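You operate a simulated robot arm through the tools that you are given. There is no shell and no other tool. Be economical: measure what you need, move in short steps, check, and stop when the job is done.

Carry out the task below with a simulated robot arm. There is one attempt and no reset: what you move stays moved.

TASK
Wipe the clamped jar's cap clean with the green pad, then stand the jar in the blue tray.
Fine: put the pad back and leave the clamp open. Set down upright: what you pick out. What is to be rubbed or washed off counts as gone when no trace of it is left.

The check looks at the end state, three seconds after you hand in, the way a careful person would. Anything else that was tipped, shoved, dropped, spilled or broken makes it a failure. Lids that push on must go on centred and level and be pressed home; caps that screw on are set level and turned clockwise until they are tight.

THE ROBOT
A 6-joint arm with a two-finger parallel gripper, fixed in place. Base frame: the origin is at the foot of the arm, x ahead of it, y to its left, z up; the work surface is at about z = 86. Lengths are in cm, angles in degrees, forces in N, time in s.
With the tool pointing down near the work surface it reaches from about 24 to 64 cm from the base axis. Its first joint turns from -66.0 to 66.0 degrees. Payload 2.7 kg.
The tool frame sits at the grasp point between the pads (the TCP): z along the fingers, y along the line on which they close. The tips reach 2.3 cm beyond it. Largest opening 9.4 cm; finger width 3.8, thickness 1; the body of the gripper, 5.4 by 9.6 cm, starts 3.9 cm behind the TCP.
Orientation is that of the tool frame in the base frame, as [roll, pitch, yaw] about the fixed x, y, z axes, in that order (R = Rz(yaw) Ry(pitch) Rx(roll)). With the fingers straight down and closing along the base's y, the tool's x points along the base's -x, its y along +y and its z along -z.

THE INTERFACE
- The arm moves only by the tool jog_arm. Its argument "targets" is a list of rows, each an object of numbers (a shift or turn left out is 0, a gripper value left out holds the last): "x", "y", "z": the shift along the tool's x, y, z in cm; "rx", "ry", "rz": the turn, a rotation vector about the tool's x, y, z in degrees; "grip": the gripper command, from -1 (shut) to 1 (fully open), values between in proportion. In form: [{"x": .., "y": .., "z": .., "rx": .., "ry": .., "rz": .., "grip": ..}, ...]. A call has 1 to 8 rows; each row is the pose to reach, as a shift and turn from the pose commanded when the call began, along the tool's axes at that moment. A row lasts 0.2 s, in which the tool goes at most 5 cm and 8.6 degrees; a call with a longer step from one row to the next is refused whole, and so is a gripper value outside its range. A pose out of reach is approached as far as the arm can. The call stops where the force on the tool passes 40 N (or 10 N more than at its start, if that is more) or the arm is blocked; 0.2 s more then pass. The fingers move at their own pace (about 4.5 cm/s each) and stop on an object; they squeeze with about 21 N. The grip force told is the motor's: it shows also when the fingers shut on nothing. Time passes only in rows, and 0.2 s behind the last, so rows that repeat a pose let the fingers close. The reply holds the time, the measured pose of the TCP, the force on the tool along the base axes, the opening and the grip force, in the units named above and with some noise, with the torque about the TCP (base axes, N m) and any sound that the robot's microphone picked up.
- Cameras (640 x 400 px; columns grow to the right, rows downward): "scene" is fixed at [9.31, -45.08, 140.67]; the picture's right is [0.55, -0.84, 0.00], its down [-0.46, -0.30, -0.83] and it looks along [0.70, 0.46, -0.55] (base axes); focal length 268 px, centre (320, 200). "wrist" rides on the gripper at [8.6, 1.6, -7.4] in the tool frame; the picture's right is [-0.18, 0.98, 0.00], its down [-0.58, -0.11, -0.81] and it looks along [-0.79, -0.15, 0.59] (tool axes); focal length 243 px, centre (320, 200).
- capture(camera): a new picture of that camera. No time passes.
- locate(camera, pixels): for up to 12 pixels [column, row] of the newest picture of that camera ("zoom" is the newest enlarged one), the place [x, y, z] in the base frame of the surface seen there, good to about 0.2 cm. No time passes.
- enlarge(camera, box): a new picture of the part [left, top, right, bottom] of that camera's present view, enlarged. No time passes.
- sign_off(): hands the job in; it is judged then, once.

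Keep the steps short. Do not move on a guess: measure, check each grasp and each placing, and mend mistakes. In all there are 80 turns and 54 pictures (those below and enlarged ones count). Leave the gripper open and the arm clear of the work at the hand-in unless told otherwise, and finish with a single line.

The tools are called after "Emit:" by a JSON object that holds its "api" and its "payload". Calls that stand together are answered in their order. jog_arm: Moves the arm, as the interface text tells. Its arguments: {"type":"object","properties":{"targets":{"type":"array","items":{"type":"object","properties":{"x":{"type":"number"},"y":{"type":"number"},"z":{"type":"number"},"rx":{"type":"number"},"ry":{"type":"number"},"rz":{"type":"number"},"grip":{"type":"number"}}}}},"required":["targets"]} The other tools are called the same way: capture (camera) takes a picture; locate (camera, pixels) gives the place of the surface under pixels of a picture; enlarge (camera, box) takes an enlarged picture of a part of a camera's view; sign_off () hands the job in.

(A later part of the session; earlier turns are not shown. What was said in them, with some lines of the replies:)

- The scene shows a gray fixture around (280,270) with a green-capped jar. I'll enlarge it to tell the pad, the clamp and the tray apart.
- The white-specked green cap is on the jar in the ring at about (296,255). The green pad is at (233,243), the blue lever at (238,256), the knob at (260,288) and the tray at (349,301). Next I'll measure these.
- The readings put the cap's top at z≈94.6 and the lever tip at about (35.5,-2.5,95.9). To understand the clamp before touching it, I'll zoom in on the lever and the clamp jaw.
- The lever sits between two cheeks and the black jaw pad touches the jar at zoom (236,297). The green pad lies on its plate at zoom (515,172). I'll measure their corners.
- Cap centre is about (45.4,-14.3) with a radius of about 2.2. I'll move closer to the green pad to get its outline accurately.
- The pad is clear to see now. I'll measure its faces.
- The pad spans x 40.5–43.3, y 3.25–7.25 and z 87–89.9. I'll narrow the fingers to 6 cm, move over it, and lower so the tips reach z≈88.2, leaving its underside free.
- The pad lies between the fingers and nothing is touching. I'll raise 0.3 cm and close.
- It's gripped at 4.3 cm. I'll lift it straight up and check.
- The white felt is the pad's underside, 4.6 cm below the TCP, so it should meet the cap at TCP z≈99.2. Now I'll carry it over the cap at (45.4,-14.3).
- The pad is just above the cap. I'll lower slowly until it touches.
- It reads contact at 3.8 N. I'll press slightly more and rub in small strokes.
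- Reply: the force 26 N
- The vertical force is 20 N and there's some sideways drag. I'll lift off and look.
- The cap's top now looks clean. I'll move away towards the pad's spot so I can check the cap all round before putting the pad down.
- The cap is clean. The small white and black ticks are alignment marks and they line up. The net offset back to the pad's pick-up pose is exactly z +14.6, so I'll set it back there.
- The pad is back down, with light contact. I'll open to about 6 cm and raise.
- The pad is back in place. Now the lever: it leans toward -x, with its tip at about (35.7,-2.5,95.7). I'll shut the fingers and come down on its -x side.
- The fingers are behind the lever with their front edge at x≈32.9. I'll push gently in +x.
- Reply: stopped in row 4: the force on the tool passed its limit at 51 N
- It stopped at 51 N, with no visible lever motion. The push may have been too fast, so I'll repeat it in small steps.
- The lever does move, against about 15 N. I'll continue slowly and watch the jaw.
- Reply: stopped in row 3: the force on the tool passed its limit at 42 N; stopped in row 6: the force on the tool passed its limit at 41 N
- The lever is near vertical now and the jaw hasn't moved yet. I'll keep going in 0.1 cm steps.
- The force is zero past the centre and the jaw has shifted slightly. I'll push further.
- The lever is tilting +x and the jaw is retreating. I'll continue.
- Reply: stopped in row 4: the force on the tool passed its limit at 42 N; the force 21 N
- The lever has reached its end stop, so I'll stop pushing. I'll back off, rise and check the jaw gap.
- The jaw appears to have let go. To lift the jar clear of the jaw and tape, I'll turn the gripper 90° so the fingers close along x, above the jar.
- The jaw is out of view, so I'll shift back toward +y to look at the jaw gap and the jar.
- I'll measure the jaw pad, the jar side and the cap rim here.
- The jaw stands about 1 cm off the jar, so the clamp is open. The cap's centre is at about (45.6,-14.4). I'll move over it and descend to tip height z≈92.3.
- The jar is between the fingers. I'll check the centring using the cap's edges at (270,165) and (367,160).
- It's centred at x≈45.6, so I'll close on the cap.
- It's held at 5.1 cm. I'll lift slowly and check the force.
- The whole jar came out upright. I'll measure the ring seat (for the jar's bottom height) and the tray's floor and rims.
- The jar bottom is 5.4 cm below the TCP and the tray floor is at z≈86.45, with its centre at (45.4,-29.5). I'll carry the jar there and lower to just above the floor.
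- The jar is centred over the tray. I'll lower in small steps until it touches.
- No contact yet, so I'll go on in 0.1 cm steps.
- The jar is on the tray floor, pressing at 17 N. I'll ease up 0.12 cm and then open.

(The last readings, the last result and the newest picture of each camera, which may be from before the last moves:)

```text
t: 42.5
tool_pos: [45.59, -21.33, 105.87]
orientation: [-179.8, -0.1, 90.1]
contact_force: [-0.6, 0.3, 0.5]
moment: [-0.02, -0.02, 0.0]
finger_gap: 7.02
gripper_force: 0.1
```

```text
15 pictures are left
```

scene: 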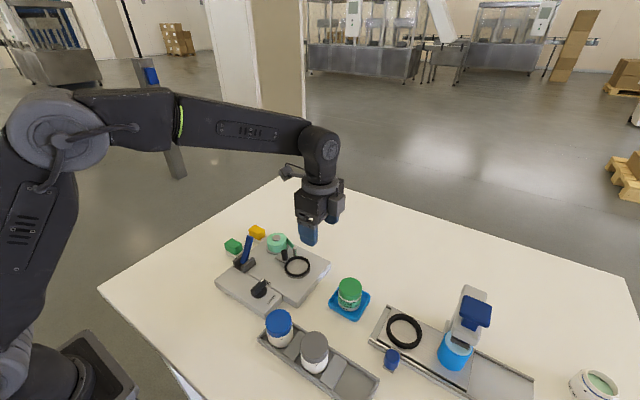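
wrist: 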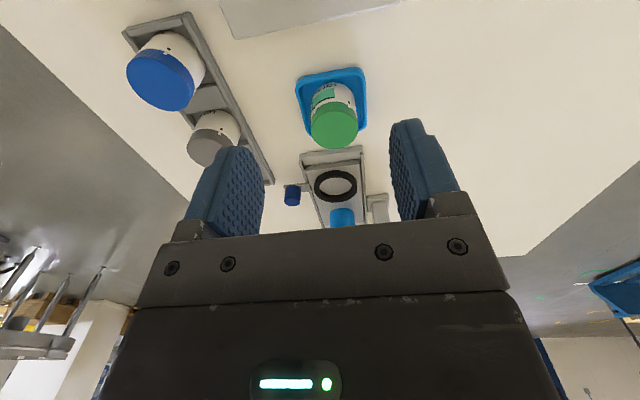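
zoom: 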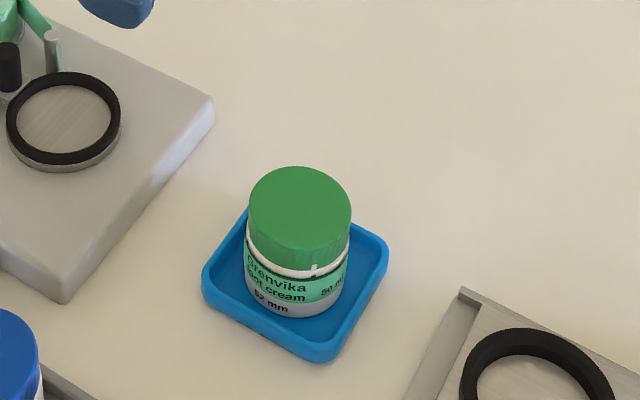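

The jar stands upright in the tray. As a last check, I'll look closely at the cap from this side for any leftover specks, and open the gripper fully while rising clear.

Emit:
{"api": "enlarge", "payload": {"camera": "wrist", "box": [290, 60, 375, 155]}}

Emit:
{"api": "enlarge", "payload": {"camera": "scene", "box": [332, 272, 368, 318]}}

Emit:
{"api": "jog_arm", "payload": {"targets": [{"z": -4, "grip": 1}, {"z": -8}, {"z": -10}, {"z": -10}]}}

Emit:
{"api": "enlarge", "payload": {"camera": "scene", "box": [205, 215, 345, 315]}}

```text
4.21 times, centred on (332, 108) of wrist
```

zoom: 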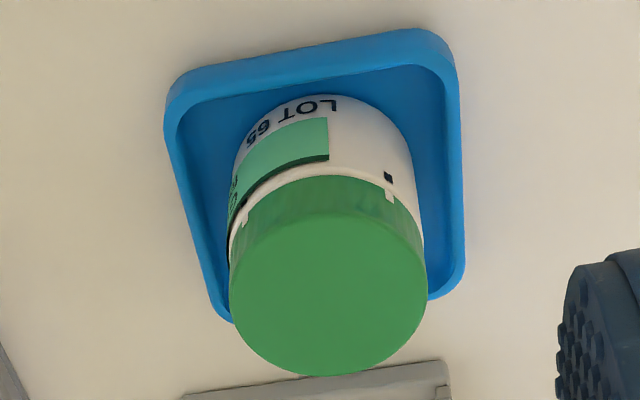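

```text
8.70 times, centred on (350, 295) of scene
```

zoom: 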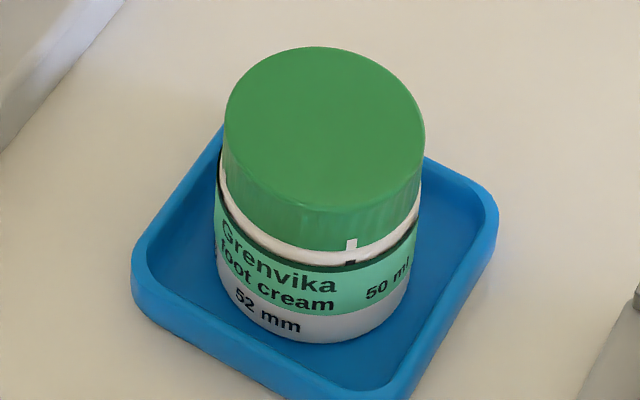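

```text
t: 43.5
tool_pos: [45.51, -21.39, 115.73]
orientation: [-179.8, -0.1, 90.0]
contact_force: [0.0, 0.0, -0.4]
moment: [-0.01, 0.01, -0.01]
finger_gap: 9.37
gripper_force: 0.0
```

```text
4.00 times, centred on (275, 265) of scene
```

zoom: 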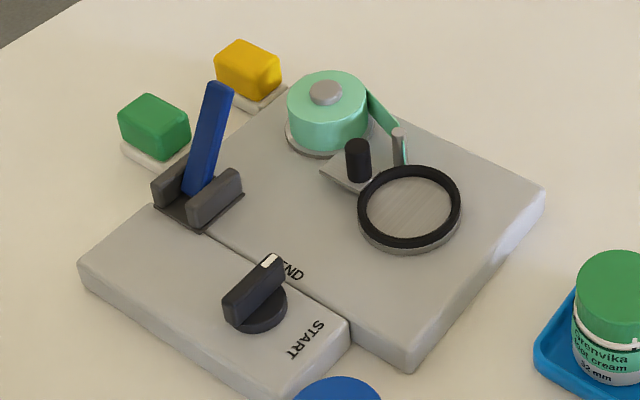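

The cap is clean, the jar stands upright in the tray, the pad is back and the clamp is open. The fixture hasn't shifted and the arm is clear, so I'll hand in.

Emit:
{"api": "sign_off", "payload": {}}

```text
The job is handed in.
```

Job handed in: the cap is wiped clean, the jar stands upright in the blue tray, the green pad is back in its place and the clamp is open.
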